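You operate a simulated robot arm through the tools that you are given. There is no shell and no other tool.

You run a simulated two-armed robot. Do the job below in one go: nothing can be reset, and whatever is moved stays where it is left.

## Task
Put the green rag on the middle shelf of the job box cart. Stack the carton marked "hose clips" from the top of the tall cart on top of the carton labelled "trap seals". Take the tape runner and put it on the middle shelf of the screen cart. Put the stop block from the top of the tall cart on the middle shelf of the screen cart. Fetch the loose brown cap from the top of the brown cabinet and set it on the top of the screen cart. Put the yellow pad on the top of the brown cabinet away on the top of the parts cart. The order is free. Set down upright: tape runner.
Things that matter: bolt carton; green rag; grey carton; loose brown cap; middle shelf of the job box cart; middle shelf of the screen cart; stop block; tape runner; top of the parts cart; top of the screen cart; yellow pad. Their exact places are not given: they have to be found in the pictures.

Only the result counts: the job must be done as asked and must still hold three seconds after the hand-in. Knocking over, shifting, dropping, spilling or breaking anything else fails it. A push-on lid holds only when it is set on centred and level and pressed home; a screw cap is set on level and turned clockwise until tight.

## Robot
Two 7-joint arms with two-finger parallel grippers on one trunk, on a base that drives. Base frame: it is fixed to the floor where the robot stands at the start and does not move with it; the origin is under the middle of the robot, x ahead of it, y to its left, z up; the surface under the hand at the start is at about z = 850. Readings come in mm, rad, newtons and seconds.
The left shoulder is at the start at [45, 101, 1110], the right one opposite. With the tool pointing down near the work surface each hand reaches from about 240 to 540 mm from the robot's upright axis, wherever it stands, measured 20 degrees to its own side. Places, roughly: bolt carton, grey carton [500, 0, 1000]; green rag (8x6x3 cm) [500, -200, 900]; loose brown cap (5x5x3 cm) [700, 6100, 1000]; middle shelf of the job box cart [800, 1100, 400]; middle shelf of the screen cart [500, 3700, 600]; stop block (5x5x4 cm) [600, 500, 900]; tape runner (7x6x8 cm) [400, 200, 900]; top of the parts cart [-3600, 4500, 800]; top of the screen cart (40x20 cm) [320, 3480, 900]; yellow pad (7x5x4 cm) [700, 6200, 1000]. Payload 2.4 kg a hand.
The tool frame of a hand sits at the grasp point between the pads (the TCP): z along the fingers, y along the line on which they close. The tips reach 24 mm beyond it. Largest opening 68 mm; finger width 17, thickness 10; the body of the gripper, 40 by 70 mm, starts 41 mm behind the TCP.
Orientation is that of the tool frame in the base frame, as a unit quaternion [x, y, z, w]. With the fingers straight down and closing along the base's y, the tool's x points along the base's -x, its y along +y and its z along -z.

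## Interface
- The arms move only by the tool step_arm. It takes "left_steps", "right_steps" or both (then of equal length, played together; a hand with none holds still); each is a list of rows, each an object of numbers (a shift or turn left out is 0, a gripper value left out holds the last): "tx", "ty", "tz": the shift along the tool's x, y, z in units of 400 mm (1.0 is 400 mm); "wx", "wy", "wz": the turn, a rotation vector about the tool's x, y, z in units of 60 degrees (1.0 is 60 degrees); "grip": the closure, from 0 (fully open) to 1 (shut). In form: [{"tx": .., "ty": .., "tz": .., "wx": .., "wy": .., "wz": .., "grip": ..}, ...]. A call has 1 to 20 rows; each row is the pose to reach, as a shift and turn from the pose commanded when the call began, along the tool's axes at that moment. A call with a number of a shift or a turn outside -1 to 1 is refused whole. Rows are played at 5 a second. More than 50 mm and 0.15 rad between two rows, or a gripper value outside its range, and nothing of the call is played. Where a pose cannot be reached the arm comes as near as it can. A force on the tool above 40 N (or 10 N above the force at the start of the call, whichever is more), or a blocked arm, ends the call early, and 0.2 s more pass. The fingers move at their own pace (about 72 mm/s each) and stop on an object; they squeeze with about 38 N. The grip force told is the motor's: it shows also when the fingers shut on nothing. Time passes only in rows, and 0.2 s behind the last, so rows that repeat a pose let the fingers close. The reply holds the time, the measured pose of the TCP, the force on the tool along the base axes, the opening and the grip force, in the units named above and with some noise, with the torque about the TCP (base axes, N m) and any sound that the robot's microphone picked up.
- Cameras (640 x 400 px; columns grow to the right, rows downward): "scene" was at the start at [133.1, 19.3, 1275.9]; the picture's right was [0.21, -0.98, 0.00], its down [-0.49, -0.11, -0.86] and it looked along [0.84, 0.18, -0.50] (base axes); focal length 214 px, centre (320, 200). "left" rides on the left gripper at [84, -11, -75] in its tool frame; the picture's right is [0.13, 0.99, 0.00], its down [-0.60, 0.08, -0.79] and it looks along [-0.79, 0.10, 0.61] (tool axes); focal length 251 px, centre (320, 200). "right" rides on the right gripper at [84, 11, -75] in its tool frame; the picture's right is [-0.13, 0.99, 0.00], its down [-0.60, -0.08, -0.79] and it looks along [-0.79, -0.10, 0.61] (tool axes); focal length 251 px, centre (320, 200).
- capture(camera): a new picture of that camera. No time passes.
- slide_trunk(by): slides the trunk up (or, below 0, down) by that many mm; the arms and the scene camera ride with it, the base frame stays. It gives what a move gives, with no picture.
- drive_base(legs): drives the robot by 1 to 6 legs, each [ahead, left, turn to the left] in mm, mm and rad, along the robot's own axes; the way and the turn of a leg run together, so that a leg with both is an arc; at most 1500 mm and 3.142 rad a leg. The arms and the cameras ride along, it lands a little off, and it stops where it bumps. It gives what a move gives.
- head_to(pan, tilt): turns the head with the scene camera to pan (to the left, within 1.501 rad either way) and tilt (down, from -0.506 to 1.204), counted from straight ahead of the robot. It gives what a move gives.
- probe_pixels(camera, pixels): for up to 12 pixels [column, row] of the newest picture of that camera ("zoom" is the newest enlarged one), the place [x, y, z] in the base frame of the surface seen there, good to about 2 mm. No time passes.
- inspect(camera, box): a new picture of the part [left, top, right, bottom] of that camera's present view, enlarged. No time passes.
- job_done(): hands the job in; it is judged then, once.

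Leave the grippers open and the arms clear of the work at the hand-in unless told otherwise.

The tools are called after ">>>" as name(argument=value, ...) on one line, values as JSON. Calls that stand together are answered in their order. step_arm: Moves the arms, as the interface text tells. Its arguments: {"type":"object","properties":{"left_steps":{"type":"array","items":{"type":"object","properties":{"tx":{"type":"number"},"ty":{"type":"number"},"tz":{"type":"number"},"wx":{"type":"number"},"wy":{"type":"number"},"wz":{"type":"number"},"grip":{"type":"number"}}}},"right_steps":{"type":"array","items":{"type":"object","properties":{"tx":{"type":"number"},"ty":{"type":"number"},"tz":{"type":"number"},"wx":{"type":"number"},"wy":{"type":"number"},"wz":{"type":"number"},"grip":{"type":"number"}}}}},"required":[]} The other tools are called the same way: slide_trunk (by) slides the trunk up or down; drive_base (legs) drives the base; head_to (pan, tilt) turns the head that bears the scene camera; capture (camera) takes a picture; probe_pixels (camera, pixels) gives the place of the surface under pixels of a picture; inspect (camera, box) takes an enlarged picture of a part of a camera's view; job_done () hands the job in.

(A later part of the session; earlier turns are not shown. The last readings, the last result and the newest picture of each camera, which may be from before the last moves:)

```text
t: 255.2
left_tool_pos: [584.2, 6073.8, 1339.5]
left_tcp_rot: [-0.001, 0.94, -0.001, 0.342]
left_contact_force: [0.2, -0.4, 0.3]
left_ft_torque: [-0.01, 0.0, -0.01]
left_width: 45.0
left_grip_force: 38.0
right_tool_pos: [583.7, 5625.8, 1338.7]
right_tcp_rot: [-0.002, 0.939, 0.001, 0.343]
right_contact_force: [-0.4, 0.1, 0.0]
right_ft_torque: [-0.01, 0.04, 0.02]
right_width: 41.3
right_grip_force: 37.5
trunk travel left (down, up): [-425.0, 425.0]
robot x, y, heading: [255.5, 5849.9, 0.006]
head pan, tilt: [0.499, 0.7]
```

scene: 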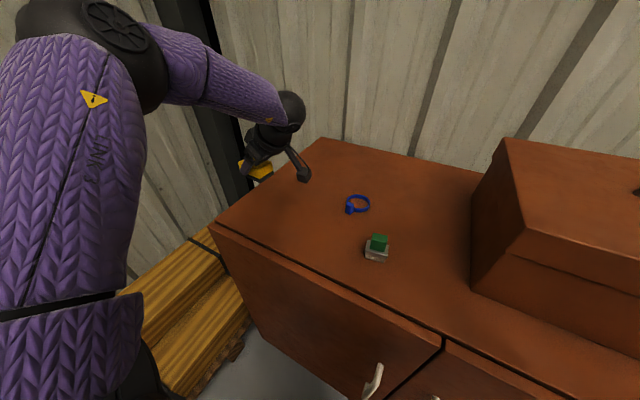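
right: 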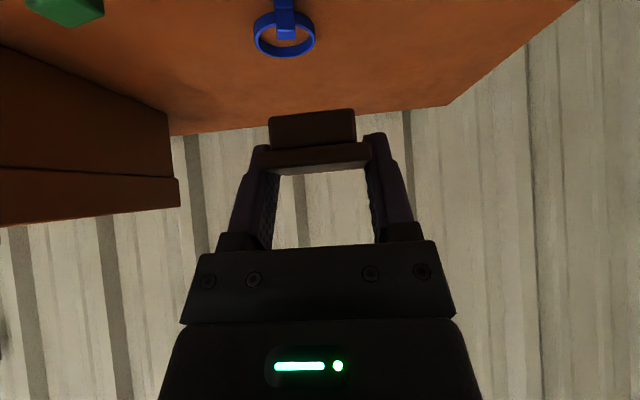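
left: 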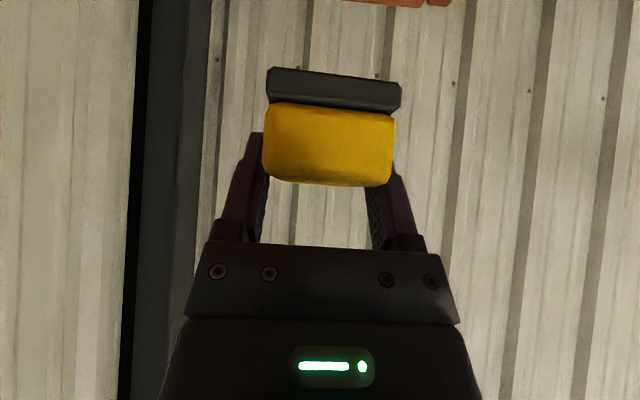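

Both items are in hand. Drive back to x≈−57 and right along the aisle: first to y≈4430.

>>> drive_base(legs=[[-312, 0, 0], [0, -1400, 0]])

>>> head_to(pan=-0.8, tilt=0.6)

>>> capture(camera="scene")

```text
t: 263.9
left_tool_pos: [292.5, 4681.4, 1339.5]
left_tcp_rot: [-0.019, 0.94, 0.005, 0.342]
left_contact_force: [0.0, 0.4, -0.3]
left_ft_torque: [-0.01, -0.03, 0.0]
left_width: 45.0
left_grip_force: 37.9
right_tool_pos: [310.0, 4232.3, 1338.4]
right_tcp_rot: [-0.019, 0.939, 0.007, 0.342]
right_contact_force: [0.1, 0.9, 0.9]
right_ft_torque: [0.01, 0.0, 0.04]
right_width: 41.2
right_grip_force: 38.0
trunk travel left (down, up): [-425.0, 425.0]
robot x, y, heading: [-29.8, 4444.0, 0.041]
head pan, tilt: [0.499, 0.7]
```

```text
t: 265.4
left_tool_pos: [291.9, 4679.6, 1340.3]
left_tcp_rot: [-0.02, 0.94, 0.006, 0.342]
left_contact_force: [-1.1, 0.6, -1.6]
left_ft_torque: [0.05, -0.01, 0.0]
left_width: 45.1
left_grip_force: 38.3
right_tool_pos: [310.8, 4233.0, 1337.8]
right_tcp_rot: [-0.02, 0.939, 0.008, 0.343]
right_contact_force: [0.5, -0.5, 0.1]
right_ft_torque: [-0.03, 0.01, 0.0]
right_width: 41.5
right_grip_force: 38.2
trunk travel left (down, up): [-425.0, 425.0]
robot x, y, heading: [-30.1, 4445.9, 0.037]
head pan, tilt: [-0.799, 0.6]
```

```text
taken
```

scene: 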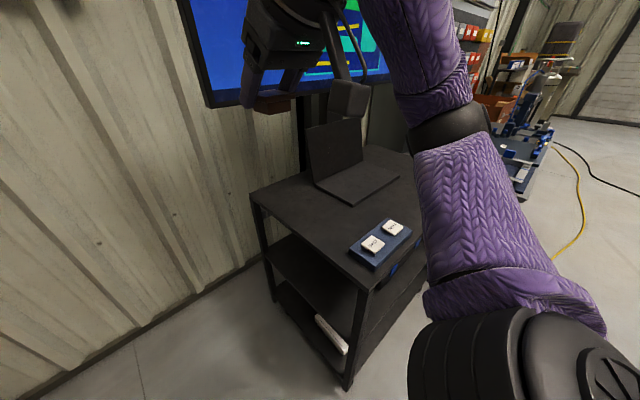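

Heading drifted to 0.039; I correct heading and x, and continue right 400 mm.

>>> drive_base(legs=[[-27, 0, -0.039]])

>>> drive_base(legs=[[0, -400, 0]])

```text
t: 266.2
left_tool_pos: [273.3, 4667.5, 1340.1]
left_tcp_rot: [0.0, 0.939, -0.001, 0.343]
left_contact_force: [-0.5, -0.9, -0.5]
left_ft_torque: [-0.03, 0.02, 0.03]
left_width: 45.2
left_grip_force: 38.0
right_tool_pos: [272.5, 4218.5, 1338.3]
right_tcp_rot: [-0.001, 0.939, 0.0, 0.343]
right_contact_force: [0.8, -0.9, 1.2]
right_ft_torque: [-0.01, 0.0, -0.02]
right_width: 41.3
right_grip_force: 38.1
trunk travel left (down, up): [-425.0, 425.0]
robot x, y, heading: [-54.5, 4446.6, -0.001]
head pan, tilt: [-0.799, 0.6]
```

```text
t: 268.7
left_tool_pos: [275.0, 4258.1, 1339.9]
left_tcp_rot: [0.0, 0.94, -0.002, 0.342]
left_contact_force: [0.0, 1.2, -0.4]
left_ft_torque: [0.01, 0.04, 0.0]
left_width: 45.0
left_grip_force: 38.2
right_tool_pos: [274.0, 3810.9, 1338.6]
right_tcp_rot: [-0.001, 0.939, 0.001, 0.343]
right_contact_force: [-0.6, 0.0, -0.9]
right_ft_torque: [0.0, 0.02, -0.01]
right_width: 41.5
right_grip_force: 37.9
trunk travel left (down, up): [-425.0, 425.0]
robot x, y, heading: [-50.7, 4035.9, 0.0]
head pan, tilt: [-0.799, 0.6]
```

>>> drive_base(legs=[[-3, -360, 0]])

>>> head_to(pan=-0.35, tilt=0.75)

>>> capture(camera="scene")

```text
t: 271.0
left_tool_pos: [270.8, 3901.8, 1339.0]
left_tcp_rot: [-0.003, 0.94, 0.0, 0.342]
left_contact_force: [-0.5, 0.0, -0.5]
left_ft_torque: [-0.01, -0.02, -0.01]
left_width: 45.0
left_grip_force: 38.5
right_tool_pos: [271.4, 3454.1, 1337.6]
right_tcp_rot: [-0.003, 0.939, 0.002, 0.343]
right_contact_force: [-1.1, -0.2, -0.1]
right_ft_torque: [0.0, -0.01, 0.0]
right_width: 41.5
right_grip_force: 37.7
trunk travel left (down, up): [-425.0, 425.0]
robot x, y, heading: [-60.4, 3679.5, 0.003]
head pan, tilt: [-0.799, 0.6]
```

```text
t: 271.9
left_tool_pos: [270.4, 3902.9, 1339.0]
left_tcp_rot: [-0.003, 0.94, 0.0, 0.341]
left_contact_force: [0.2, 0.0, -0.3]
left_ft_torque: [0.0, 0.02, 0.02]
left_width: 44.9
left_grip_force: 38.1
right_tool_pos: [273.6, 3454.5, 1338.2]
right_tcp_rot: [-0.003, 0.939, 0.002, 0.343]
right_contact_force: [0.9, 0.2, -1.2]
right_ft_torque: [0.03, 0.05, 0.01]
right_width: 41.4
right_grip_force: 38.4
trunk travel left (down, up): [-425.0, 425.0]
robot x, y, heading: [-58.3, 3678.5, 0.005]
head pan, tilt: [-0.351, 0.75]
```

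```text
taken
```

scene: 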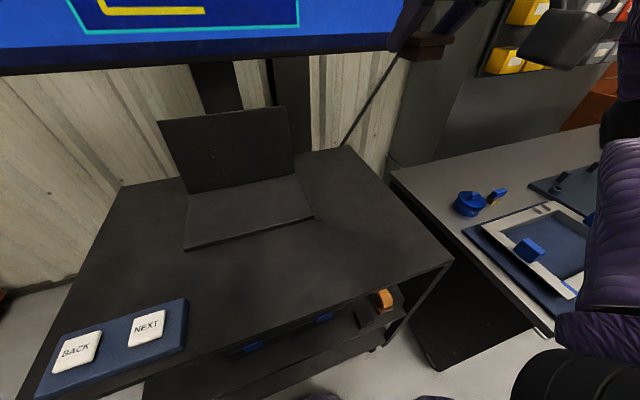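

>>> probe_pixels(camera="scene", pixels=[[315, 215], [185, 248], [280, 270], [330, 250], [400, 265], [450, 262], [340, 150], [250, 310], [350, 300], [290, 180], [200, 60], [187, 310]])

```text
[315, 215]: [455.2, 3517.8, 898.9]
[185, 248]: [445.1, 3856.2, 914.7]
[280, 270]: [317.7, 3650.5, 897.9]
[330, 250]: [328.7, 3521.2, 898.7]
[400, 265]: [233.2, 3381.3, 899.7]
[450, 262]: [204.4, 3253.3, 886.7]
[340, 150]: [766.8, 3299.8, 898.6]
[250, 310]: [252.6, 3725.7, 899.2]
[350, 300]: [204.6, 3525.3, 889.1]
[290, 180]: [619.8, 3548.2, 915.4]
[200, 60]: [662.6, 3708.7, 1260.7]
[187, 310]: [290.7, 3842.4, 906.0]
```

Deck z≈899; free area x 205–440, y 3260–3830. I lower the trunk by 100 mm.

>>> slide_trunk(by=-100)

```text
t: 273.2
left_tool_pos: [271.2, 3902.8, 1240.7]
left_tcp_rot: [-0.003, 0.939, 0.0, 0.343]
left_contact_force: [-0.4, -0.3, -0.6]
left_ft_torque: [-0.01, 0.03, -0.01]
left_width: 45.1
left_grip_force: 38.3
right_tool_pos: [270.5, 3455.0, 1238.6]
right_tcp_rot: [-0.003, 0.939, 0.001, 0.343]
right_contact_force: [0.2, -0.1, 0.5]
right_ft_torque: [0.0, 0.04, -0.02]
right_width: 41.3
right_grip_force: 37.9
trunk travel left (down, up): [-325.0, 525.0]
robot x, y, heading: [-56.3, 3680.4, 0.005]
head pan, tilt: [-0.351, 0.75]
```

Move the right hand down over the deck to (312,3475,960).

>>> step_arm(right_steps=[{"tx": 0.046, "ty": 0.006, "tz": 0.075}, {"tx": 0.092, "ty": 0.0125, "tz": 0.15}, {"tx": 0.138, "ty": 0.019, "tz": 0.225}, {"tx": 0.1845, "ty": 0.025, "tz": 0.3}, {"tx": 0.23, "ty": 0.031, "tz": 0.375}, {"tx": 0.277, "ty": 0.0375, "tz": 0.45}, {"tx": 0.323, "ty": 0.044, "tz": 0.525}, {"tx": 0.369, "ty": 0.05, "tz": 0.5995}, {"tx": 0.369, "ty": 0.05, "tz": 0.5995}])

>>> capture(camera="scene")

>>> capture(camera="right")

```text
t: 275.2
left_tool_pos: [272.0, 3902.8, 1239.2]
left_tcp_rot: [-0.002, 0.94, 0.0, 0.342]
left_contact_force: [-0.1, 0.1, -0.3]
left_ft_torque: [-0.03, -0.02, 0.01]
left_width: 45.1
left_grip_force: 38.1
right_tool_pos: [314.7, 3476.7, 959.4]
right_tcp_rot: [-0.002, 0.939, 0.001, 0.343]
right_contact_force: [0.2, -0.2, -1.0]
right_ft_torque: [0.0, 0.01, -0.01]
right_width: 41.3
right_grip_force: 37.6
trunk travel left (down, up): [-325.0, 525.0]
robot x, y, heading: [-57.7, 3678.8, 0.003]
head pan, tilt: [-0.351, 0.75]
```

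```text
taken
```

scene: 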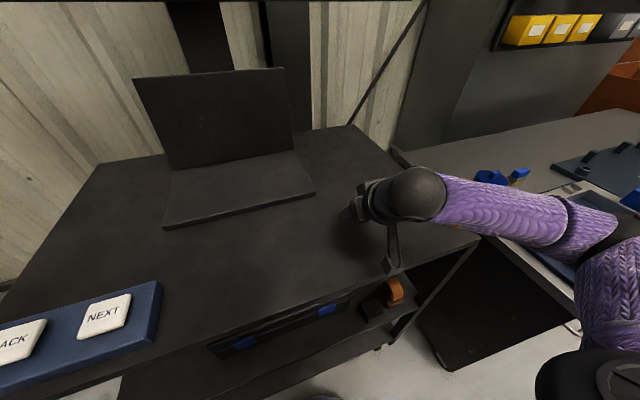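

```text
taken
```

right: 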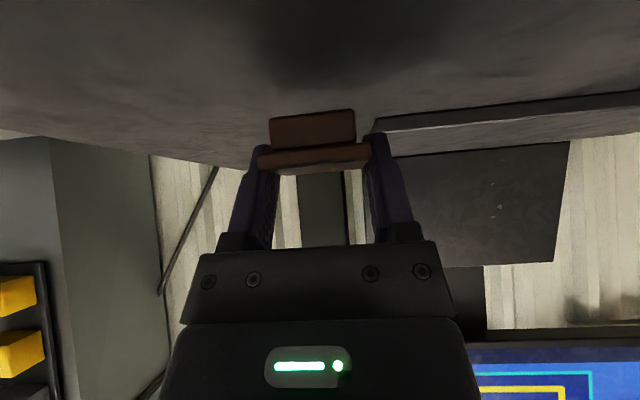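

Lower 29 mm, then 1 mm steps to contact.

>>> step_arm(right_steps=[{"tx": 0.016, "tz": 0.019}, {"tx": 0.032, "tz": 0.038}, {"tx": 0.0465, "tz": 0.0554}, {"tx": 0.0465, "tz": 0.0554}])

>>> step_arm(right_steps=[{"tx": 0.0016, "tz": 0.0019}, {"tx": 0.0032, "tz": 0.0038}, {"tx": 0.0048, "tz": 0.0057}, {"tx": 0.0056, "tz": 0.0067}, {"tx": 0.0056, "tz": 0.0067}])

```text
t: 276.2
left_tool_pos: [270.6, 3902.2, 1240.4]
left_tcp_rot: [-0.003, 0.94, 0.0, 0.342]
left_contact_force: [0.2, -0.3, 0.4]
left_ft_torque: [-0.01, 0.0, 0.02]
left_width: 45.0
left_grip_force: 38.4
right_tool_pos: [314.1, 3475.6, 930.7]
right_tcp_rot: [-0.003, 0.939, 0.002, 0.343]
right_contact_force: [-0.7, -0.4, 0.1]
right_ft_torque: [0.02, 0.02, 0.03]
right_width: 41.5
right_grip_force: 38.0
trunk travel left (down, up): [-325.0, 525.0]
robot x, y, heading: [-60.0, 3678.8, 0.002]
head pan, tilt: [-0.351, 0.75]
```

```text
t: 277.4
left_tool_pos: [271.9, 3901.2, 1238.1]
left_tcp_rot: [-0.002, 0.94, -0.001, 0.342]
left_contact_force: [-0.4, 0.3, -0.6]
left_ft_torque: [-0.01, -0.02, 0.02]
left_width: 45.4
left_grip_force: 38.1
right_tool_pos: [315.1, 3474.9, 928.4]
right_tcp_rot: [-0.004, 0.939, 0.003, 0.343]
right_contact_force: [0.5, 0.3, -0.3]
right_ft_torque: [0.01, -0.01, 0.01]
right_width: 41.3
right_grip_force: 38.5
trunk travel left (down, up): [-325.0, 525.0]
robot x, y, heading: [-59.7, 3676.5, 0.004]
head pan, tilt: [-0.351, 0.75]
```

>>> step_arm(right_steps=[{"tx": 0.0016, "tz": 0.0019}, {"tx": 0.0024, "tz": 0.0029}, {"tx": 0.0032, "tz": 0.0038}, {"tx": 0.0032, "tz": 0.0038}])

```text
t: 278.4
left_tool_pos: [270.3, 3902.1, 1239.9]
left_tcp_rot: [-0.002, 0.94, -0.001, 0.342]
left_contact_force: [-0.6, -0.3, -1.5]
left_ft_torque: [0.02, 0.0, 0.0]
left_width: 44.9
left_grip_force: 37.9
right_tool_pos: [314.2, 3476.1, 926.5]
right_tcp_rot: [-0.004, 0.939, 0.001, 0.344]
right_contact_force: [1.8, -1.5, 9.8]
right_ft_torque: [0.02, 0.01, -0.01]
right_width: 41.2
right_grip_force: 37.8
trunk travel left (down, up): [-325.0, 525.0]
robot x, y, heading: [-56.8, 3677.6, 0.009]
head pan, tilt: [-0.351, 0.75]
```

Contact (9.8 N). Open the right hand slowly.

>>> step_arm(right_steps=[{"tx": -0.0008, "tz": -0.001, "grip": 1}, {"tx": -0.0008, "tz": -0.001, "grip": 0.8}, {"tx": -0.0008, "tz": -0.001, "grip": 0.5}, {"tx": -0.0008, "tz": -0.001, "grip": 0.2}, {"tx": -0.0008, "tz": -0.001, "grip": 0}, {"tx": -0.0008, "tz": -0.001, "grip": 0}])

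>>> step_arm(right_steps=[{"tx": -0.032, "tz": -0.038, "grip": 0}, {"tx": -0.08, "tz": -0.096}, {"tx": -0.145, "tz": -0.172}, {"tx": -0.21, "tz": -0.25}, {"tx": -0.21, "tz": -0.25}])

>>> capture(camera="scene")

>>> capture(camera="right")

```text
t: 279.9
left_tool_pos: [271.0, 3902.0, 1239.1]
left_tcp_rot: [-0.004, 0.94, 0.001, 0.342]
left_contact_force: [-0.5, -0.4, -0.5]
left_ft_torque: [0.02, 0.01, -0.01]
left_width: 45.0
left_grip_force: 37.8
right_tool_pos: [314.6, 3476.1, 926.3]
right_tcp_rot: [-0.002, 0.939, 0.0, 0.343]
right_contact_force: [0.3, 0.7, -0.3]
right_ft_torque: [0.03, 0.0, -0.01]
right_width: 68.0
right_grip_force: 0.0
trunk travel left (down, up): [-325.0, 525.0]
robot x, y, heading: [-57.9, 3679.5, 0.005]
head pan, tilt: [-0.351, 0.75]
```

```text
t: 281.1
left_tool_pos: [271.1, 3902.6, 1239.6]
left_tcp_rot: [-0.002, 0.94, -0.001, 0.342]
left_contact_force: [-0.8, 0.2, 0.0]
left_ft_torque: [0.0, 0.01, 0.02]
left_width: 45.2
left_grip_force: 38.0
right_tool_pos: [313.7, 3475.5, 1057.3]
right_tcp_rot: [-0.004, 0.939, 0.001, 0.343]
right_contact_force: [0.0, 0.6, -0.9]
right_ft_torque: [-0.01, 0.03, 0.01]
right_width: 68.1
right_grip_force: 0.0
trunk travel left (down, up): [-325.0, 525.0]
robot x, y, heading: [-57.6, 3677.7, 0.002]
head pan, tilt: [-0.351, 0.75]
```

```text
taken
```

scene: 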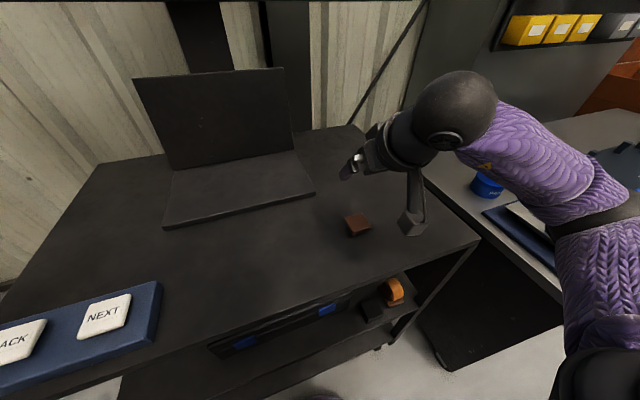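

```text
taken
```

right: 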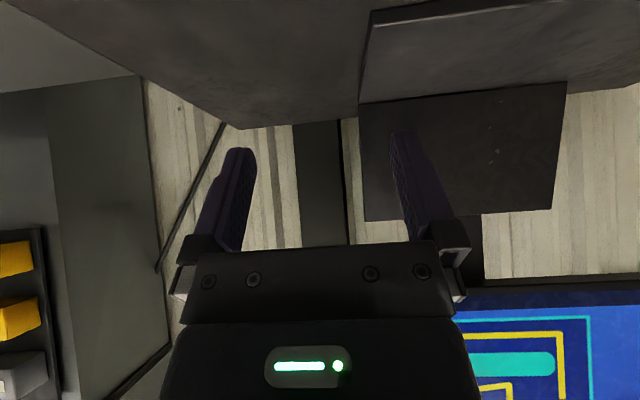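

The cap sits on the deck. Quick check of it, and of the items on the middle shelf.

>>> inspect(camera="scene", box=[320, 190, 440, 340])

>>> probe_pixels(camera="scene", pixels=[[357, 222], [393, 290], [372, 308], [348, 228]])

```text
2.67 times, centred on (380, 265) of scene
```

zoom: 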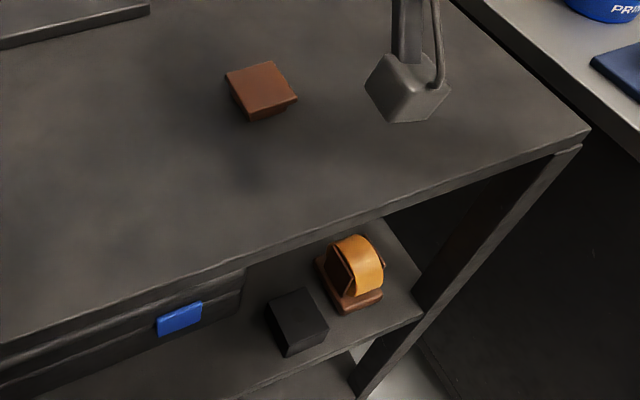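

```text
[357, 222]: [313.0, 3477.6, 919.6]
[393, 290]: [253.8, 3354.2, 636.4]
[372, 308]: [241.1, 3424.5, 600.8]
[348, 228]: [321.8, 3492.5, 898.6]
```

All good. Retract the right hand and drive out of the aisle: right 270 mm, then back 400 mm.

>>> step_arm(right_steps=[{"tx": -0.037, "ty": -0.008, "tz": -0.069}, {"tx": -0.073, "ty": -0.017, "tz": -0.138}, {"tx": -0.11, "ty": -0.025, "tz": -0.2065}, {"tx": -0.146, "ty": -0.033, "tz": -0.275}, {"tx": -0.183, "ty": -0.042, "tz": -0.344}, {"tx": -0.2195, "ty": -0.05, "tz": -0.413}, {"tx": -0.2195, "ty": -0.05, "tz": -0.413}])

>>> drive_base(legs=[[0, -300, 0], [-400, 0, 0]])

>>> head_to(pan=1.5, tilt=0.3)

>>> capture(camera="scene")

```text
t: 282.6
left_tool_pos: [270.8, 3902.9, 1239.4]
left_tcp_rot: [-0.002, 0.94, -0.001, 0.342]
left_contact_force: [-1.0, 0.2, -0.3]
left_ft_torque: [-0.01, 0.02, -0.04]
left_width: 44.9
left_grip_force: 38.1
right_tool_pos: [275.3, 3454.3, 1239.4]
right_tcp_rot: [-0.003, 0.94, 0.001, 0.342]
right_contact_force: [-0.4, 0.4, 0.0]
right_ft_torque: [0.01, 0.0, -0.03]
right_width: 67.9
right_grip_force: 0.1
trunk travel left (down, up): [-325.0, 525.0]
robot x, y, heading: [-57.2, 3678.9, 0.009]
head pan, tilt: [-0.351, 0.75]
```

```text
t: 286.8
left_tool_pos: [-132.7, 3597.7, 1239.4]
left_tcp_rot: [0.001, 0.939, -0.001, 0.343]
left_contact_force: [-0.5, 0.0, -0.8]
left_ft_torque: [0.02, -0.02, 0.01]
left_width: 45.3
left_grip_force: 38.6
right_tool_pos: [-130.4, 3148.8, 1239.5]
right_tcp_rot: [-0.001, 0.939, 0.0, 0.343]
right_contact_force: [-0.4, -0.5, -0.3]
right_ft_torque: [-0.02, 0.0, -0.01]
right_width: 67.8
right_grip_force: 0.0
trunk travel left (down, up): [-325.0, 525.0]
robot x, y, heading: [-459.6, 3375.2, -0.001]
head pan, tilt: [-0.351, 0.75]
```

```text
t: 288.7
left_tool_pos: [-131.7, 3597.7, 1240.1]
left_tcp_rot: [0.0, 0.94, -0.001, 0.342]
left_contact_force: [0.0, 0.2, -0.1]
left_ft_torque: [-0.01, -0.01, -0.02]
left_width: 45.1
left_grip_force: 38.4
right_tool_pos: [-129.8, 3149.9, 1239.3]
right_tcp_rot: [-0.001, 0.939, 0.0, 0.343]
right_contact_force: [-0.4, 0.2, -0.2]
right_ft_torque: [-0.03, 0.03, 0.02]
right_width: 68.0
right_grip_force: 0.1
trunk travel left (down, up): [-325.0, 525.0]
robot x, y, heading: [-461.5, 3376.2, 0.0]
head pan, tilt: [1.499, 0.3]
```

```text
taken
```

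scene: 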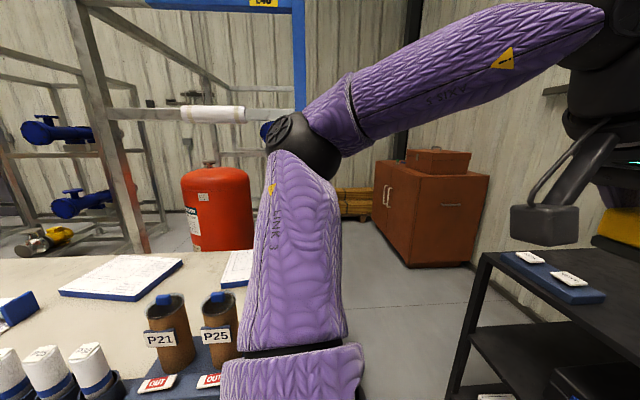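

Turn the robot around (via the right) to face −x, then look toward the parts cart.

>>> drive_base(legs=[[0, 0, -1.57], [0, 0, -1.57]])

>>> head_to(pan=-0.3, tilt=0.35)

>>> capture(camera="scene")

>>> head_to(pan=0.3, tilt=0.35)

>>> capture(camera="scene")

```text
t: 296.6
left_tool_pos: [-783.1, 3141.6, 1240.1]
left_tcp_rot: [0.94, 0.014, -0.342, 0.004]
left_contact_force: [-0.2, 0.0, -0.6]
left_ft_torque: [-0.02, 0.02, 0.0]
left_width: 44.9
left_grip_force: 37.6
right_tool_pos: [-800.4, 3589.4, 1239.4]
right_tcp_rot: [0.939, 0.016, -0.343, 0.006]
right_contact_force: [-0.2, 0.9, -0.3]
right_ft_torque: [0.03, 0.0, -0.01]
right_width: 68.1
right_grip_force: 0.1
trunk travel left (down, up): [-325.0, 525.0]
robot x, y, heading: [-466.7, 3374.5, -3.114]
head pan, tilt: [1.499, 0.3]
```

```text
t: 298.4
left_tool_pos: [-783.9, 3140.5, 1238.9]
left_tcp_rot: [0.939, 0.015, -0.342, 0.004]
left_contact_force: [-0.3, -0.3, 0.5]
left_ft_torque: [0.01, 0.02, -0.04]
left_width: 45.1
left_grip_force: 38.2
right_tool_pos: [-800.4, 3590.2, 1239.0]
right_tcp_rot: [0.939, 0.015, -0.342, 0.005]
right_contact_force: [0.0, -0.5, -0.1]
right_ft_torque: [-0.04, 0.0, -0.02]
right_width: 68.0
right_grip_force: 0.0
trunk travel left (down, up): [-325.0, 525.0]
robot x, y, heading: [-463.8, 3373.3, -3.109]
head pan, tilt: [-0.3, 0.351]
```

```text
taken
```

scene: 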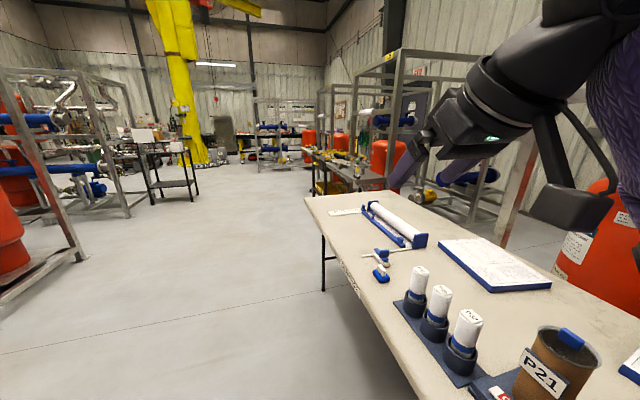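

```text
t: 299.4
left_tool_pos: [-784.3, 3140.2, 1239.4]
left_tcp_rot: [0.94, 0.014, -0.342, 0.004]
left_contact_force: [0.9, -0.2, -0.6]
left_ft_torque: [-0.01, 0.01, 0.04]
left_width: 45.2
left_grip_force: 37.6
right_tool_pos: [-800.7, 3589.0, 1239.6]
right_tcp_rot: [0.939, 0.016, -0.342, 0.006]
right_contact_force: [-0.7, -1.1, 0.1]
right_ft_torque: [0.01, 0.05, 0.0]
right_width: 68.1
right_grip_force: 0.0
trunk travel left (down, up): [-325.0, 525.0]
robot x, y, heading: [-462.9, 3377.0, -3.114]
head pan, tilt: [0.3, 0.351]
```

```text
taken
```

scene: 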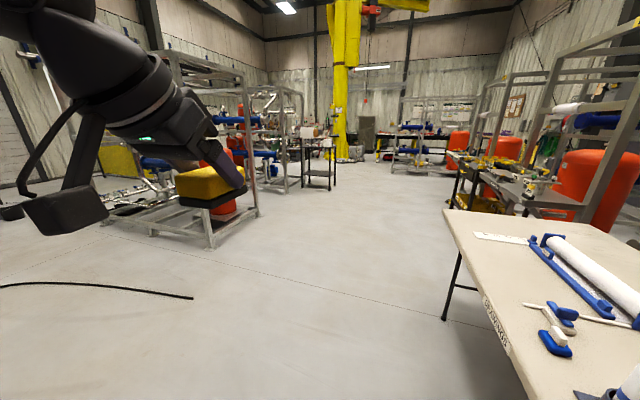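

>>> head_to(pan=-0.35, tilt=0.3)

>>> inspect(camera="scene", box=[220, 100, 420, 220])

>>> capture(camera="scene")

```text
t: 300.5
left_tool_pos: [-784.2, 3140.8, 1239.5]
left_tcp_rot: [0.94, 0.015, -0.342, 0.004]
left_contact_force: [-0.4, -0.1, -0.8]
left_ft_torque: [0.01, -0.02, -0.01]
left_width: 45.3
left_grip_force: 37.8
right_tool_pos: [-800.2, 3589.6, 1240.3]
right_tcp_rot: [0.939, 0.015, -0.343, 0.005]
right_contact_force: [-0.5, -0.8, -1.3]
right_ft_torque: [-0.01, -0.04, -0.01]
right_width: 67.7
right_grip_force: 0.0
trunk travel left (down, up): [-325.0, 525.0]
robot x, y, heading: [-459.3, 3375.9, -3.111]
head pan, tilt: [-0.351, 0.3]
```

```text
3.20 times, centred on (320, 160) of scene
```

zoom: 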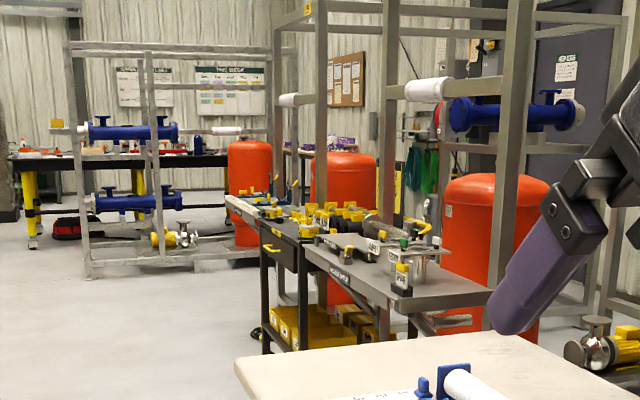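

```text
taken
```

scene: 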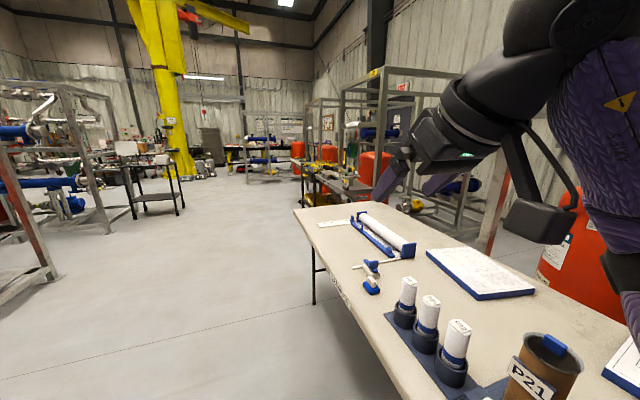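

>>> probe_pixels(camera="zoom", pixels=[[280, 228], [380, 270], [345, 275], [440, 285], [300, 330], [270, 260], [250, 205], [480, 300], [360, 245], [400, 270], [330, 235]])

>>> inspect(camera="scene", box=[285, 140, 395, 215])

```text
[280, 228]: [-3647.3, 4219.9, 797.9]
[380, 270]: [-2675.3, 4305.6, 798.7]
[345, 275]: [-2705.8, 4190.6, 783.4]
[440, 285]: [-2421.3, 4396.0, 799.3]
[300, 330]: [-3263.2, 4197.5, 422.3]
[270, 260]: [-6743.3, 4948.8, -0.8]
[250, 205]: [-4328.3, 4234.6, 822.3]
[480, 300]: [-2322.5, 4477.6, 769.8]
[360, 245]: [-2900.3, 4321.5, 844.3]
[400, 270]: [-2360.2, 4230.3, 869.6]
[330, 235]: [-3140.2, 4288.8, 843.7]
```

```text
5.33 times, centred on (340, 178) of scene
```

zoom: 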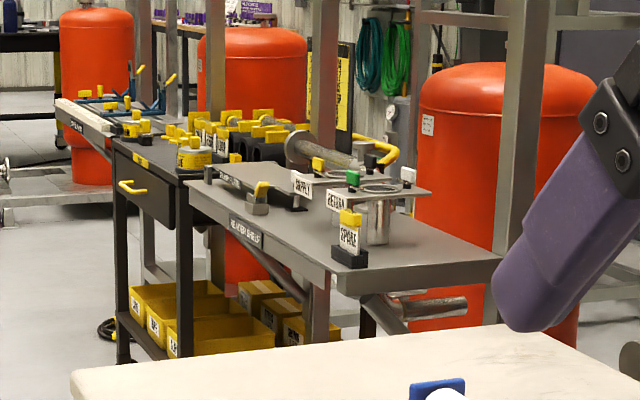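

>>> capture(camera="scene")

>>> probe_pixels(camera="scene", pixels=[[50, 275], [10, 295], [130, 215], [145, 215], [180, 212], [120, 205], [300, 205], [315, 300], [240, 180], [85, 230]])

```text
taken
```

scene: 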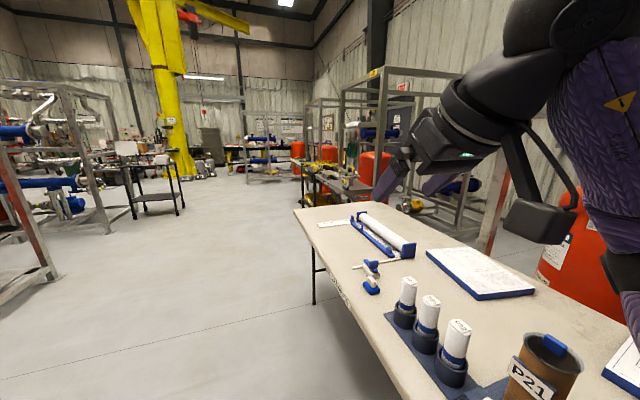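

```text
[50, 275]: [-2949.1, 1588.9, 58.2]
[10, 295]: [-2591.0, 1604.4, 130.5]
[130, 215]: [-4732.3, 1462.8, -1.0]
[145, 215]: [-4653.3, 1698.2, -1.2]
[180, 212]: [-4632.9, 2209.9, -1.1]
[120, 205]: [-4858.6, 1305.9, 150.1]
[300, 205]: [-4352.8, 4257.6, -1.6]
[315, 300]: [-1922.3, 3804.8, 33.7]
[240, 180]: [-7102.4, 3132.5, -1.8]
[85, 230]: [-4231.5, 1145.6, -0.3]
```

The way at y≈3375 is free. Drive 2900 mm toward −x.

>>> drive_base(legs=[[0, 0, -0.029], [1500, 0, 0], [1350, 0, 0]])

>>> head_to(pan=-1.2, tilt=0.45)

>>> capture(camera="scene")

```text
t: 314.7
left_tool_pos: [-3659.6, 3158.5, 1239.3]
left_tcp_rot: [0.94, -0.003, -0.342, -0.003]
left_contact_force: [0.0, 0.1, -0.7]
left_ft_torque: [0.02, 0.0, 0.02]
left_width: 45.2
left_grip_force: 37.9
right_tool_pos: [-3659.0, 3606.0, 1239.5]
right_tcp_rot: [0.939, -0.002, -0.343, -0.001]
right_contact_force: [0.7, 0.8, -0.1]
right_ft_torque: [0.01, 0.0, -0.01]
right_width: 68.1
right_grip_force: 0.1
trunk travel left (down, up): [-325.0, 525.0]
robot x, y, heading: [-3328.6, 3376.6, 3.135]
head pan, tilt: [-0.351, 0.3]
```

```text
t: 315.9
left_tool_pos: [-3661.6, 3157.6, 1238.9]
left_tcp_rot: [0.94, -0.002, -0.342, -0.002]
left_contact_force: [0.0, 0.0, 0.1]
left_ft_torque: [0.0, -0.05, 0.04]
left_width: 45.2
left_grip_force: 38.0
right_tool_pos: [-3658.9, 3606.0, 1239.6]
right_tcp_rot: [0.939, -0.002, -0.343, 0.0]
right_contact_force: [-0.1, 0.8, -0.2]
right_ft_torque: [0.01, 0.01, 0.0]
right_width: 67.9
right_grip_force: 0.1
trunk travel left (down, up): [-325.0, 525.0]
robot x, y, heading: [-3327.6, 3375.2, 3.127]
head pan, tilt: [-1.201, 0.45]
```

```text
taken
```

scene: 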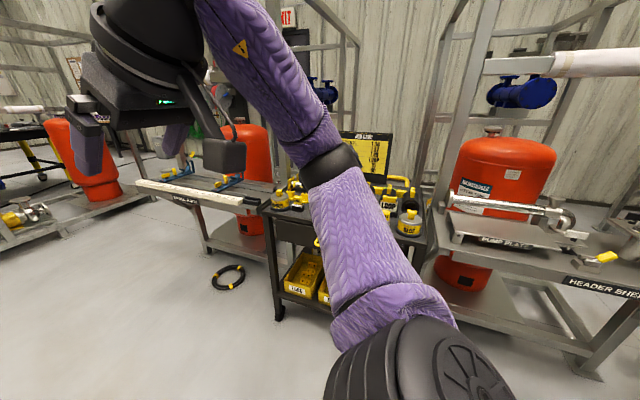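

Turn right 90° to face +y (the parts cart).

>>> drive_base(legs=[[0, 0, -1.56]])

>>> head_to(pan=0.2, tilt=0.45)

>>> capture(camera="scene")

```text
t: 320.1
left_tool_pos: [-3554.2, 3706.2, 1239.2]
left_tcp_rot: [0.666, -0.663, -0.241, -0.242]
left_contact_force: [0.5, -0.1, -1.0]
left_ft_torque: [-0.02, -0.06, -0.01]
left_width: 45.0
left_grip_force: 37.6
right_tool_pos: [-3105.0, 3711.0, 1239.8]
right_tcp_rot: [0.666, -0.662, -0.244, -0.242]
right_contact_force: [0.3, 0.2, 0.7]
right_ft_torque: [0.01, -0.02, 0.04]
right_width: 67.9
right_grip_force: 0.0
trunk travel left (down, up): [-325.0, 525.0]
robot x, y, heading: [-3329.7, 3379.0, 1.576]
head pan, tilt: [-1.201, 0.45]
```

```text
t: 321.6
left_tool_pos: [-3555.3, 3706.7, 1240.0]
left_tcp_rot: [0.666, -0.663, -0.242, -0.242]
left_contact_force: [-0.1, 0.2, -0.4]
left_ft_torque: [-0.01, -0.02, 0.02]
left_width: 44.9
left_grip_force: 38.2
right_tool_pos: [-3105.2, 3710.8, 1238.9]
right_tcp_rot: [0.666, -0.662, -0.244, -0.242]
right_contact_force: [-0.6, -0.4, 0.1]
right_ft_torque: [0.0, -0.01, -0.01]
right_width: 67.7
right_grip_force: 0.0
trunk travel left (down, up): [-325.0, 525.0]
robot x, y, heading: [-3329.4, 3378.1, 1.572]
head pan, tilt: [0.201, 0.45]
```

```text
taken
```

scene: 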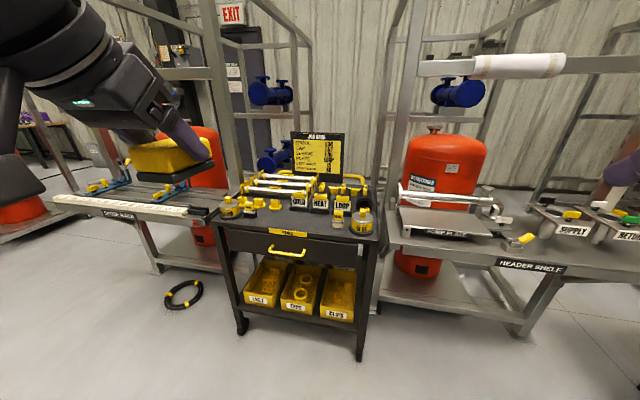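

>>> inspect(camera="scene", box=[200, 120, 400, 270])

>>> probe_pixels(camera="scene", pixels=[[215, 222], [375, 238], [300, 222], [270, 222], [330, 235], [250, 205], [300, 205], [288, 234], [365, 225], [240, 195], [320, 175], [275, 215]])

```text
2.67 times, centred on (300, 195) of scene
```

zoom: 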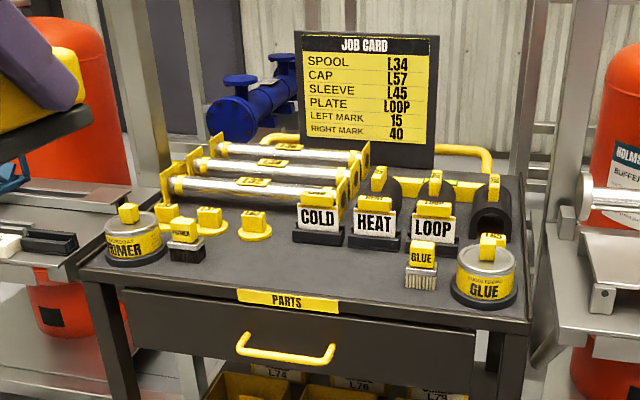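

```text
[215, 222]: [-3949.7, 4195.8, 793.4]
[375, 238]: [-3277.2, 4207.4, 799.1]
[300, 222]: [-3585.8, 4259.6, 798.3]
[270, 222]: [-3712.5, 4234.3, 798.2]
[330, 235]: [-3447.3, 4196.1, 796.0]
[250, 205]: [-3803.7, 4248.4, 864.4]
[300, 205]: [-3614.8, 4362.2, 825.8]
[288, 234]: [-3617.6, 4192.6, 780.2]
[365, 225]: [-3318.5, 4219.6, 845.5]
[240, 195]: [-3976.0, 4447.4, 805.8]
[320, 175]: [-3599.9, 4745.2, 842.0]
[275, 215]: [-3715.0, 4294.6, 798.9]
```

"PARTS" is labelled on this cart. Find the free area at the front middle.

>>> probe_pixels(camera="zoom", pixels=[[210, 258], [212, 280], [255, 250], [300, 255], [300, 285], [350, 258], [395, 290], [402, 265], [188, 270], [420, 290], [254, 238], [318, 243]])

```text
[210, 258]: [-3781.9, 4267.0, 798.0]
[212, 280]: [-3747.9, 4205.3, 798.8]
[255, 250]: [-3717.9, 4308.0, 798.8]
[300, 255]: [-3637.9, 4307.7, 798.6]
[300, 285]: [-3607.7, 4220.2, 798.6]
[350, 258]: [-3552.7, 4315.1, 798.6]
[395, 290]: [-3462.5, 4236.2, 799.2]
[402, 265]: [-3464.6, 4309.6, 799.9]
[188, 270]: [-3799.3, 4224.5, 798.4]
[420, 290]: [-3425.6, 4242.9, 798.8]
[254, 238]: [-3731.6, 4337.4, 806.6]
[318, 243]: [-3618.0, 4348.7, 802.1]
```

Free patch: x −3745…−3465, y 4200…4310, z≈798.5. Target pad centre (−3610,4255). Drive left 80, forward 250, and lower the trunk by 80 mm.

>>> drive_base(legs=[[250, 80, 0]])

>>> slide_trunk(by=-80)

```text
t: 323.5
left_tool_pos: [-3635.1, 3959.6, 1238.8]
left_tcp_rot: [0.666, -0.663, -0.241, -0.243]
left_contact_force: [0.0, 0.3, -0.3]
left_ft_torque: [-0.02, 0.02, -0.01]
left_width: 45.4
left_grip_force: 38.3
right_tool_pos: [-3186.3, 3962.2, 1238.6]
right_tcp_rot: [0.666, -0.662, -0.243, -0.242]
right_contact_force: [-0.9, 0.4, -0.4]
right_ft_torque: [0.01, 0.02, -0.02]
right_width: 68.0
right_grip_force: 0.1
trunk travel left (down, up): [-325.0, 525.0]
robot x, y, heading: [-3411.5, 3629.4, 1.573]
head pan, tilt: [0.201, 0.45]
```

```text
t: 324.7
left_tool_pos: [-3635.7, 3958.5, 1159.9]
left_tcp_rot: [0.666, -0.662, -0.242, -0.243]
left_contact_force: [-0.1, -0.5, 0.8]
left_ft_torque: [0.02, -0.03, -0.03]
left_width: 45.3
left_grip_force: 38.1
right_tool_pos: [-3186.5, 3962.8, 1160.9]
right_tcp_rot: [0.666, -0.662, -0.243, -0.241]
right_contact_force: [-1.0, 0.1, -0.8]
right_ft_torque: [0.03, -0.01, -0.07]
right_width: 68.1
right_grip_force: 0.0
trunk travel left (down, up): [-245.0, 604.0]
robot x, y, heading: [-3411.3, 3631.3, 1.576]
head pan, tilt: [0.201, 0.45]
```

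Extend the left hand to (−3610,4108,885), still in front of the cart.

>>> step_arm(left_steps=[{"tx": 0.0174, "ty": -0.007, "tz": 0.085}, {"tx": 0.035, "ty": -0.0146, "tz": 0.17}, {"tx": 0.052, "ty": -0.022, "tz": 0.255}, {"tx": 0.07, "ty": -0.029, "tz": 0.34}, {"tx": 0.087, "ty": -0.036, "tz": 0.4256}, {"tx": 0.105, "ty": -0.0437, "tz": 0.511}, {"tx": 0.122, "ty": -0.051, "tz": 0.596}, {"tx": 0.1396, "ty": -0.058, "tz": 0.681}, {"tx": 0.157, "ty": -0.0655, "tz": 0.766}, {"tx": 0.157, "ty": -0.0655, "tz": 0.766}])

>>> capture(camera="scene")

>>> capture(camera="left")

```text
t: 326.9
left_tool_pos: [-3607.3, 4108.2, 882.8]
left_tcp_rot: [0.666, -0.663, -0.241, -0.243]
left_contact_force: [0.2, -0.2, -0.3]
left_ft_torque: [0.0, -0.01, 0.02]
left_width: 45.2
left_grip_force: 38.6
right_tool_pos: [-3186.4, 3963.9, 1160.9]
right_tcp_rot: [0.666, -0.662, -0.243, -0.241]
right_contact_force: [-0.6, 0.0, 0.2]
right_ft_torque: [0.02, 0.02, 0.0]
right_width: 68.1
right_grip_force: 0.0
trunk travel left (down, up): [-245.0, 604.0]
robot x, y, heading: [-3409.6, 3633.6, 1.574]
head pan, tilt: [0.201, 0.45]
```

```text
taken
```

scene: 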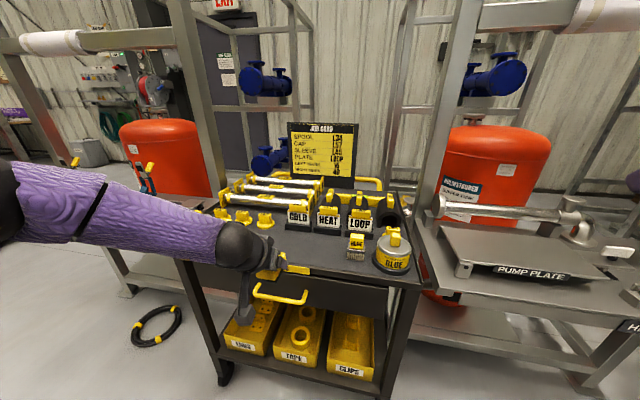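

```text
taken
```

left: 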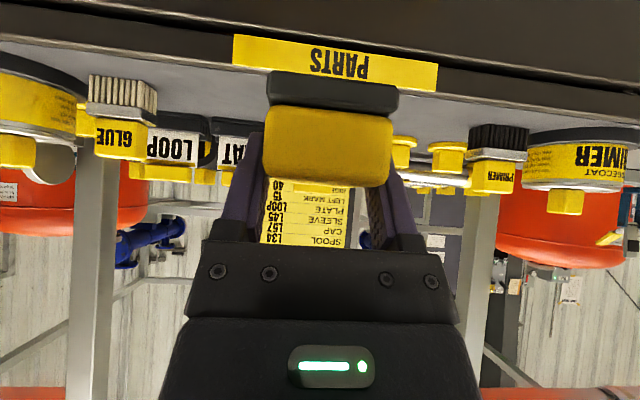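

Path over the front is free (pad bottom ≈847). Drive forward 147 mm.

>>> drive_base(legs=[[147, 0, 0]])

>>> capture(camera="left")

>>> capture(camera="scene")

```text
t: 328.2
left_tool_pos: [-3607.2, 4256.5, 883.1]
left_tcp_rot: [0.666, -0.663, -0.241, -0.242]
left_contact_force: [0.9, -0.6, -1.4]
left_ft_torque: [-0.03, 0.03, 0.02]
left_width: 45.2
left_grip_force: 37.9
right_tool_pos: [-3186.7, 4111.5, 1158.6]
right_tcp_rot: [0.665, -0.663, -0.243, -0.243]
right_contact_force: [0.6, 0.9, 0.2]
right_ft_torque: [0.0, 0.02, 0.0]
right_width: 67.9
right_grip_force: 0.1
trunk travel left (down, up): [-245.0, 604.0]
robot x, y, heading: [-3410.3, 3775.6, 1.572]
head pan, tilt: [0.201, 0.45]
```

```text
taken
```

left: 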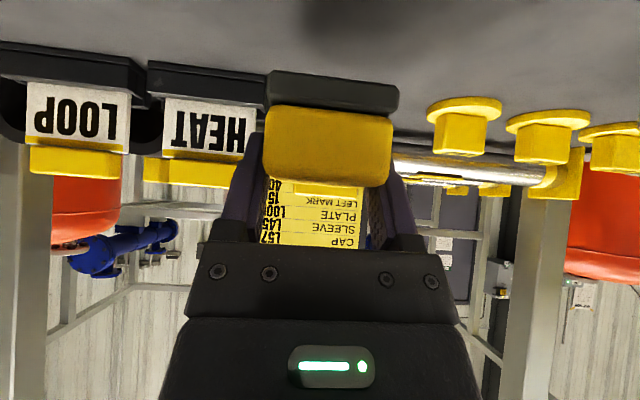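

```text
taken
```

scene: 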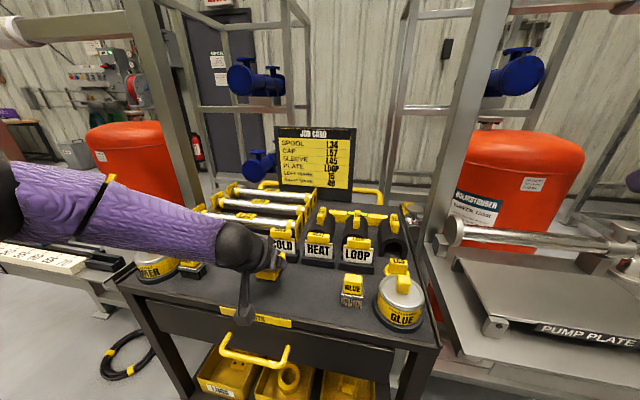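

Lower 44 mm, then fine steps.

>>> step_arm(left_steps=[{"tx": 0.024, "tz": 0.028}, {"tx": 0.048, "tz": 0.057}, {"tx": 0.07, "tz": 0.0835}, {"tx": 0.07, "tz": 0.0835}])

>>> step_arm(left_steps=[{"tx": 0.0016, "tz": 0.0019}, {"tx": 0.0032, "tz": 0.0038}, {"tx": 0.0048, "tz": 0.0057}, {"tx": 0.0048, "tz": 0.0057}])

```text
t: 329.2
left_tool_pos: [-3606.4, 4257.7, 840.1]
left_tcp_rot: [0.665, -0.664, -0.241, -0.243]
left_contact_force: [0.2, 0.2, -0.4]
left_ft_torque: [0.01, 0.0, 0.0]
left_width: 45.1
left_grip_force: 38.2
right_tool_pos: [-3186.1, 4110.9, 1159.8]
right_tcp_rot: [0.666, -0.663, -0.243, -0.242]
right_contact_force: [-0.4, 0.7, 0.0]
right_ft_torque: [0.02, -0.02, -0.01]
right_width: 67.9
right_grip_force: 0.0
trunk travel left (down, up): [-245.0, 604.0]
robot x, y, heading: [-3411.8, 3777.2, 1.572]
head pan, tilt: [0.201, 0.45]
```

```text
t: 330.2
left_tool_pos: [-3606.1, 4256.8, 836.0]
left_tcp_rot: [0.665, -0.664, -0.24, -0.243]
left_contact_force: [0.1, -0.9, -1.2]
left_ft_torque: [0.05, -0.05, 0.0]
left_width: 45.2
left_grip_force: 37.7
right_tool_pos: [-3186.1, 4110.9, 1160.9]
right_tcp_rot: [0.666, -0.663, -0.242, -0.241]
right_contact_force: [0.2, 0.2, 0.0]
right_ft_torque: [0.01, 0.05, 0.02]
right_width: 68.2
right_grip_force: 0.0
trunk travel left (down, up): [-245.0, 604.0]
robot x, y, heading: [-3410.2, 3778.8, 1.573]
head pan, tilt: [0.201, 0.45]
```

>>> step_arm(left_steps=[{"tx": 0.0016, "tz": 0.0019}, {"tx": 0.0024, "tz": 0.0029}, {"tx": 0.0032, "tz": 0.0038}, {"tx": 0.0032, "tz": 0.0038}])

```text
t: 331.2
left_tool_pos: [-3606.1, 4256.1, 836.1]
left_tcp_rot: [0.666, -0.663, -0.242, -0.243]
left_contact_force: [-2.3, -0.6, 10.6]
left_ft_torque: [-0.36, 0.16, -0.07]
left_width: 45.1
left_grip_force: 38.1
right_tool_pos: [-3185.4, 4109.5, 1159.7]
right_tcp_rot: [0.666, -0.662, -0.244, -0.242]
right_contact_force: [-0.2, -0.4, -0.4]
right_ft_torque: [-0.01, 0.02, -0.01]
right_width: 67.9
right_grip_force: 0.1
trunk travel left (down, up): [-245.0, 604.0]
robot x, y, heading: [-3411.2, 3777.1, 1.57]
head pan, tilt: [0.201, 0.45]
```

Contact (10.6 N). Open slowly, then raise.

>>> step_arm(left_steps=[{"tx": -0.0008, "tz": -0.001, "grip": 1}, {"tx": -0.0008, "tz": -0.001, "grip": 0.8}, {"tx": -0.0008, "tz": -0.001, "grip": 0.5}, {"tx": -0.0008, "tz": -0.001, "grip": 0.2}, {"tx": -0.0008, "tz": -0.001, "grip": 0}, {"tx": -0.0008, "tz": -0.001, "grip": 0}])

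>>> step_arm(left_steps=[{"tx": -0.032, "tz": -0.038, "grip": 0}, {"tx": -0.08, "tz": -0.096}, {"tx": -0.145, "tz": -0.172}, {"tx": -0.21, "tz": -0.25}, {"tx": -0.21, "tz": -0.25}])

>>> drive_base(legs=[[-250, 0, 0]])

>>> capture(camera="scene")

>>> capture(camera="left")

```text
t: 332.6
left_tool_pos: [-3605.9, 4257.3, 834.2]
left_tcp_rot: [0.665, -0.663, -0.241, -0.243]
left_contact_force: [-0.1, 0.0, -0.4]
left_ft_torque: [0.01, 0.06, 0.01]
left_width: 67.9
left_grip_force: 0.1
right_tool_pos: [-3187.1, 4111.3, 1159.2]
right_tcp_rot: [0.666, -0.663, -0.243, -0.241]
right_contact_force: [0.6, 0.4, -0.2]
right_ft_torque: [0.05, 0.01, -0.05]
right_width: 67.9
right_grip_force: 0.1
trunk travel left (down, up): [-245.0, 604.0]
robot x, y, heading: [-3409.7, 3778.4, 1.567]
head pan, tilt: [0.201, 0.45]
```

```text
t: 333.8
left_tool_pos: [-3607.7, 4258.0, 968.8]
left_tcp_rot: [0.665, -0.664, -0.241, -0.243]
left_contact_force: [0.2, -0.3, -0.4]
left_ft_torque: [0.0, 0.01, 0.05]
left_width: 68.0
left_grip_force: 0.1
right_tool_pos: [-3186.4, 4111.0, 1159.5]
right_tcp_rot: [0.665, -0.663, -0.242, -0.242]
right_contact_force: [0.4, 0.0, -0.3]
right_ft_torque: [-0.03, 0.0, 0.0]
right_width: 68.1
right_grip_force: 0.1
trunk travel left (down, up): [-245.0, 604.0]
robot x, y, heading: [-3411.8, 3777.5, 1.571]
head pan, tilt: [0.201, 0.45]
```

```text
t: 335.6
left_tool_pos: [-3609.1, 4011.4, 967.8]
left_tcp_rot: [0.666, -0.662, -0.241, -0.243]
left_contact_force: [0.2, 0.0, 0.2]
left_ft_torque: [-0.01, 0.0, 0.01]
left_width: 67.9
left_grip_force: 0.1
right_tool_pos: [-3186.5, 3866.1, 1159.1]
right_tcp_rot: [0.667, -0.661, -0.244, -0.241]
right_contact_force: [0.5, -0.4, 0.2]
right_ft_torque: [0.01, 0.02, -0.03]
right_width: 68.1
right_grip_force: 0.1
trunk travel left (down, up): [-245.0, 604.0]
robot x, y, heading: [-3411.4, 3537.7, 1.572]
head pan, tilt: [0.201, 0.45]
```

```text
taken
```

scene: 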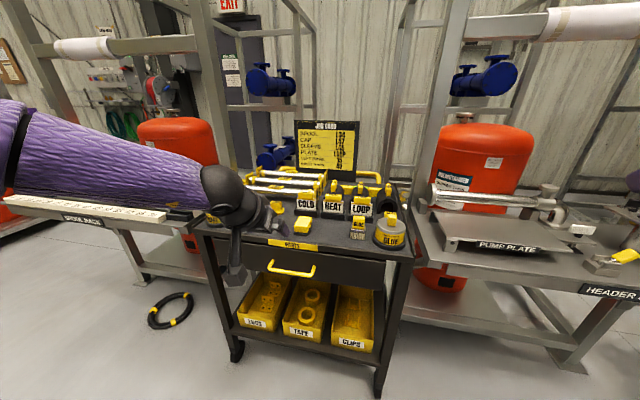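

```text
taken
```

left: 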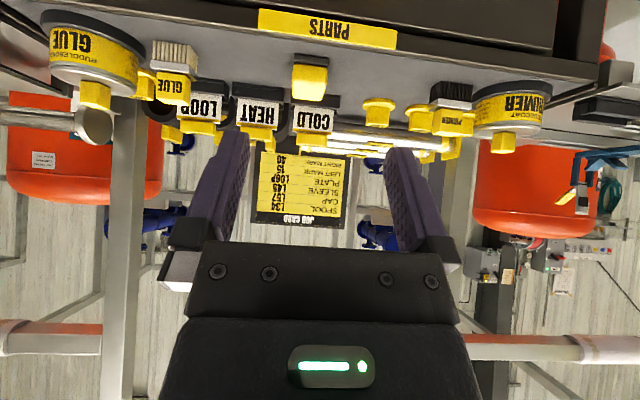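

Pad placed. Zoom in to confirm it lies flat and nothing else moved there.

>>> inspect(camera="scene", box=[200, 160, 420, 290])

>>> probe_pixels(camera="scene", pixels=[[302, 222], [302, 233], [296, 226], [311, 226]])

```text
2.91 times, centred on (310, 225) of scene
```

zoom: 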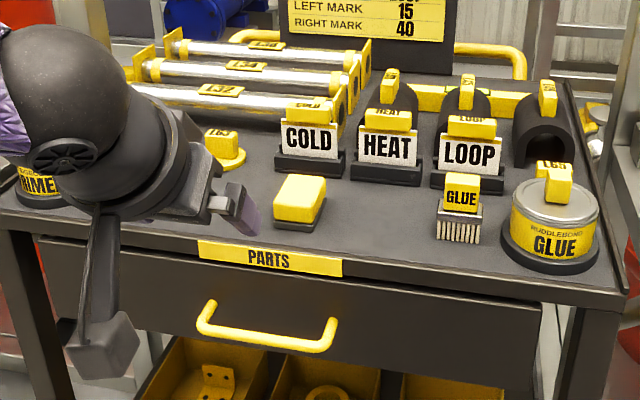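

```text
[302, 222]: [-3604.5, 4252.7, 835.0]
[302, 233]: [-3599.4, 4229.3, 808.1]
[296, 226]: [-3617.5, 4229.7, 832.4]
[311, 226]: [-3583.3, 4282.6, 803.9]
```

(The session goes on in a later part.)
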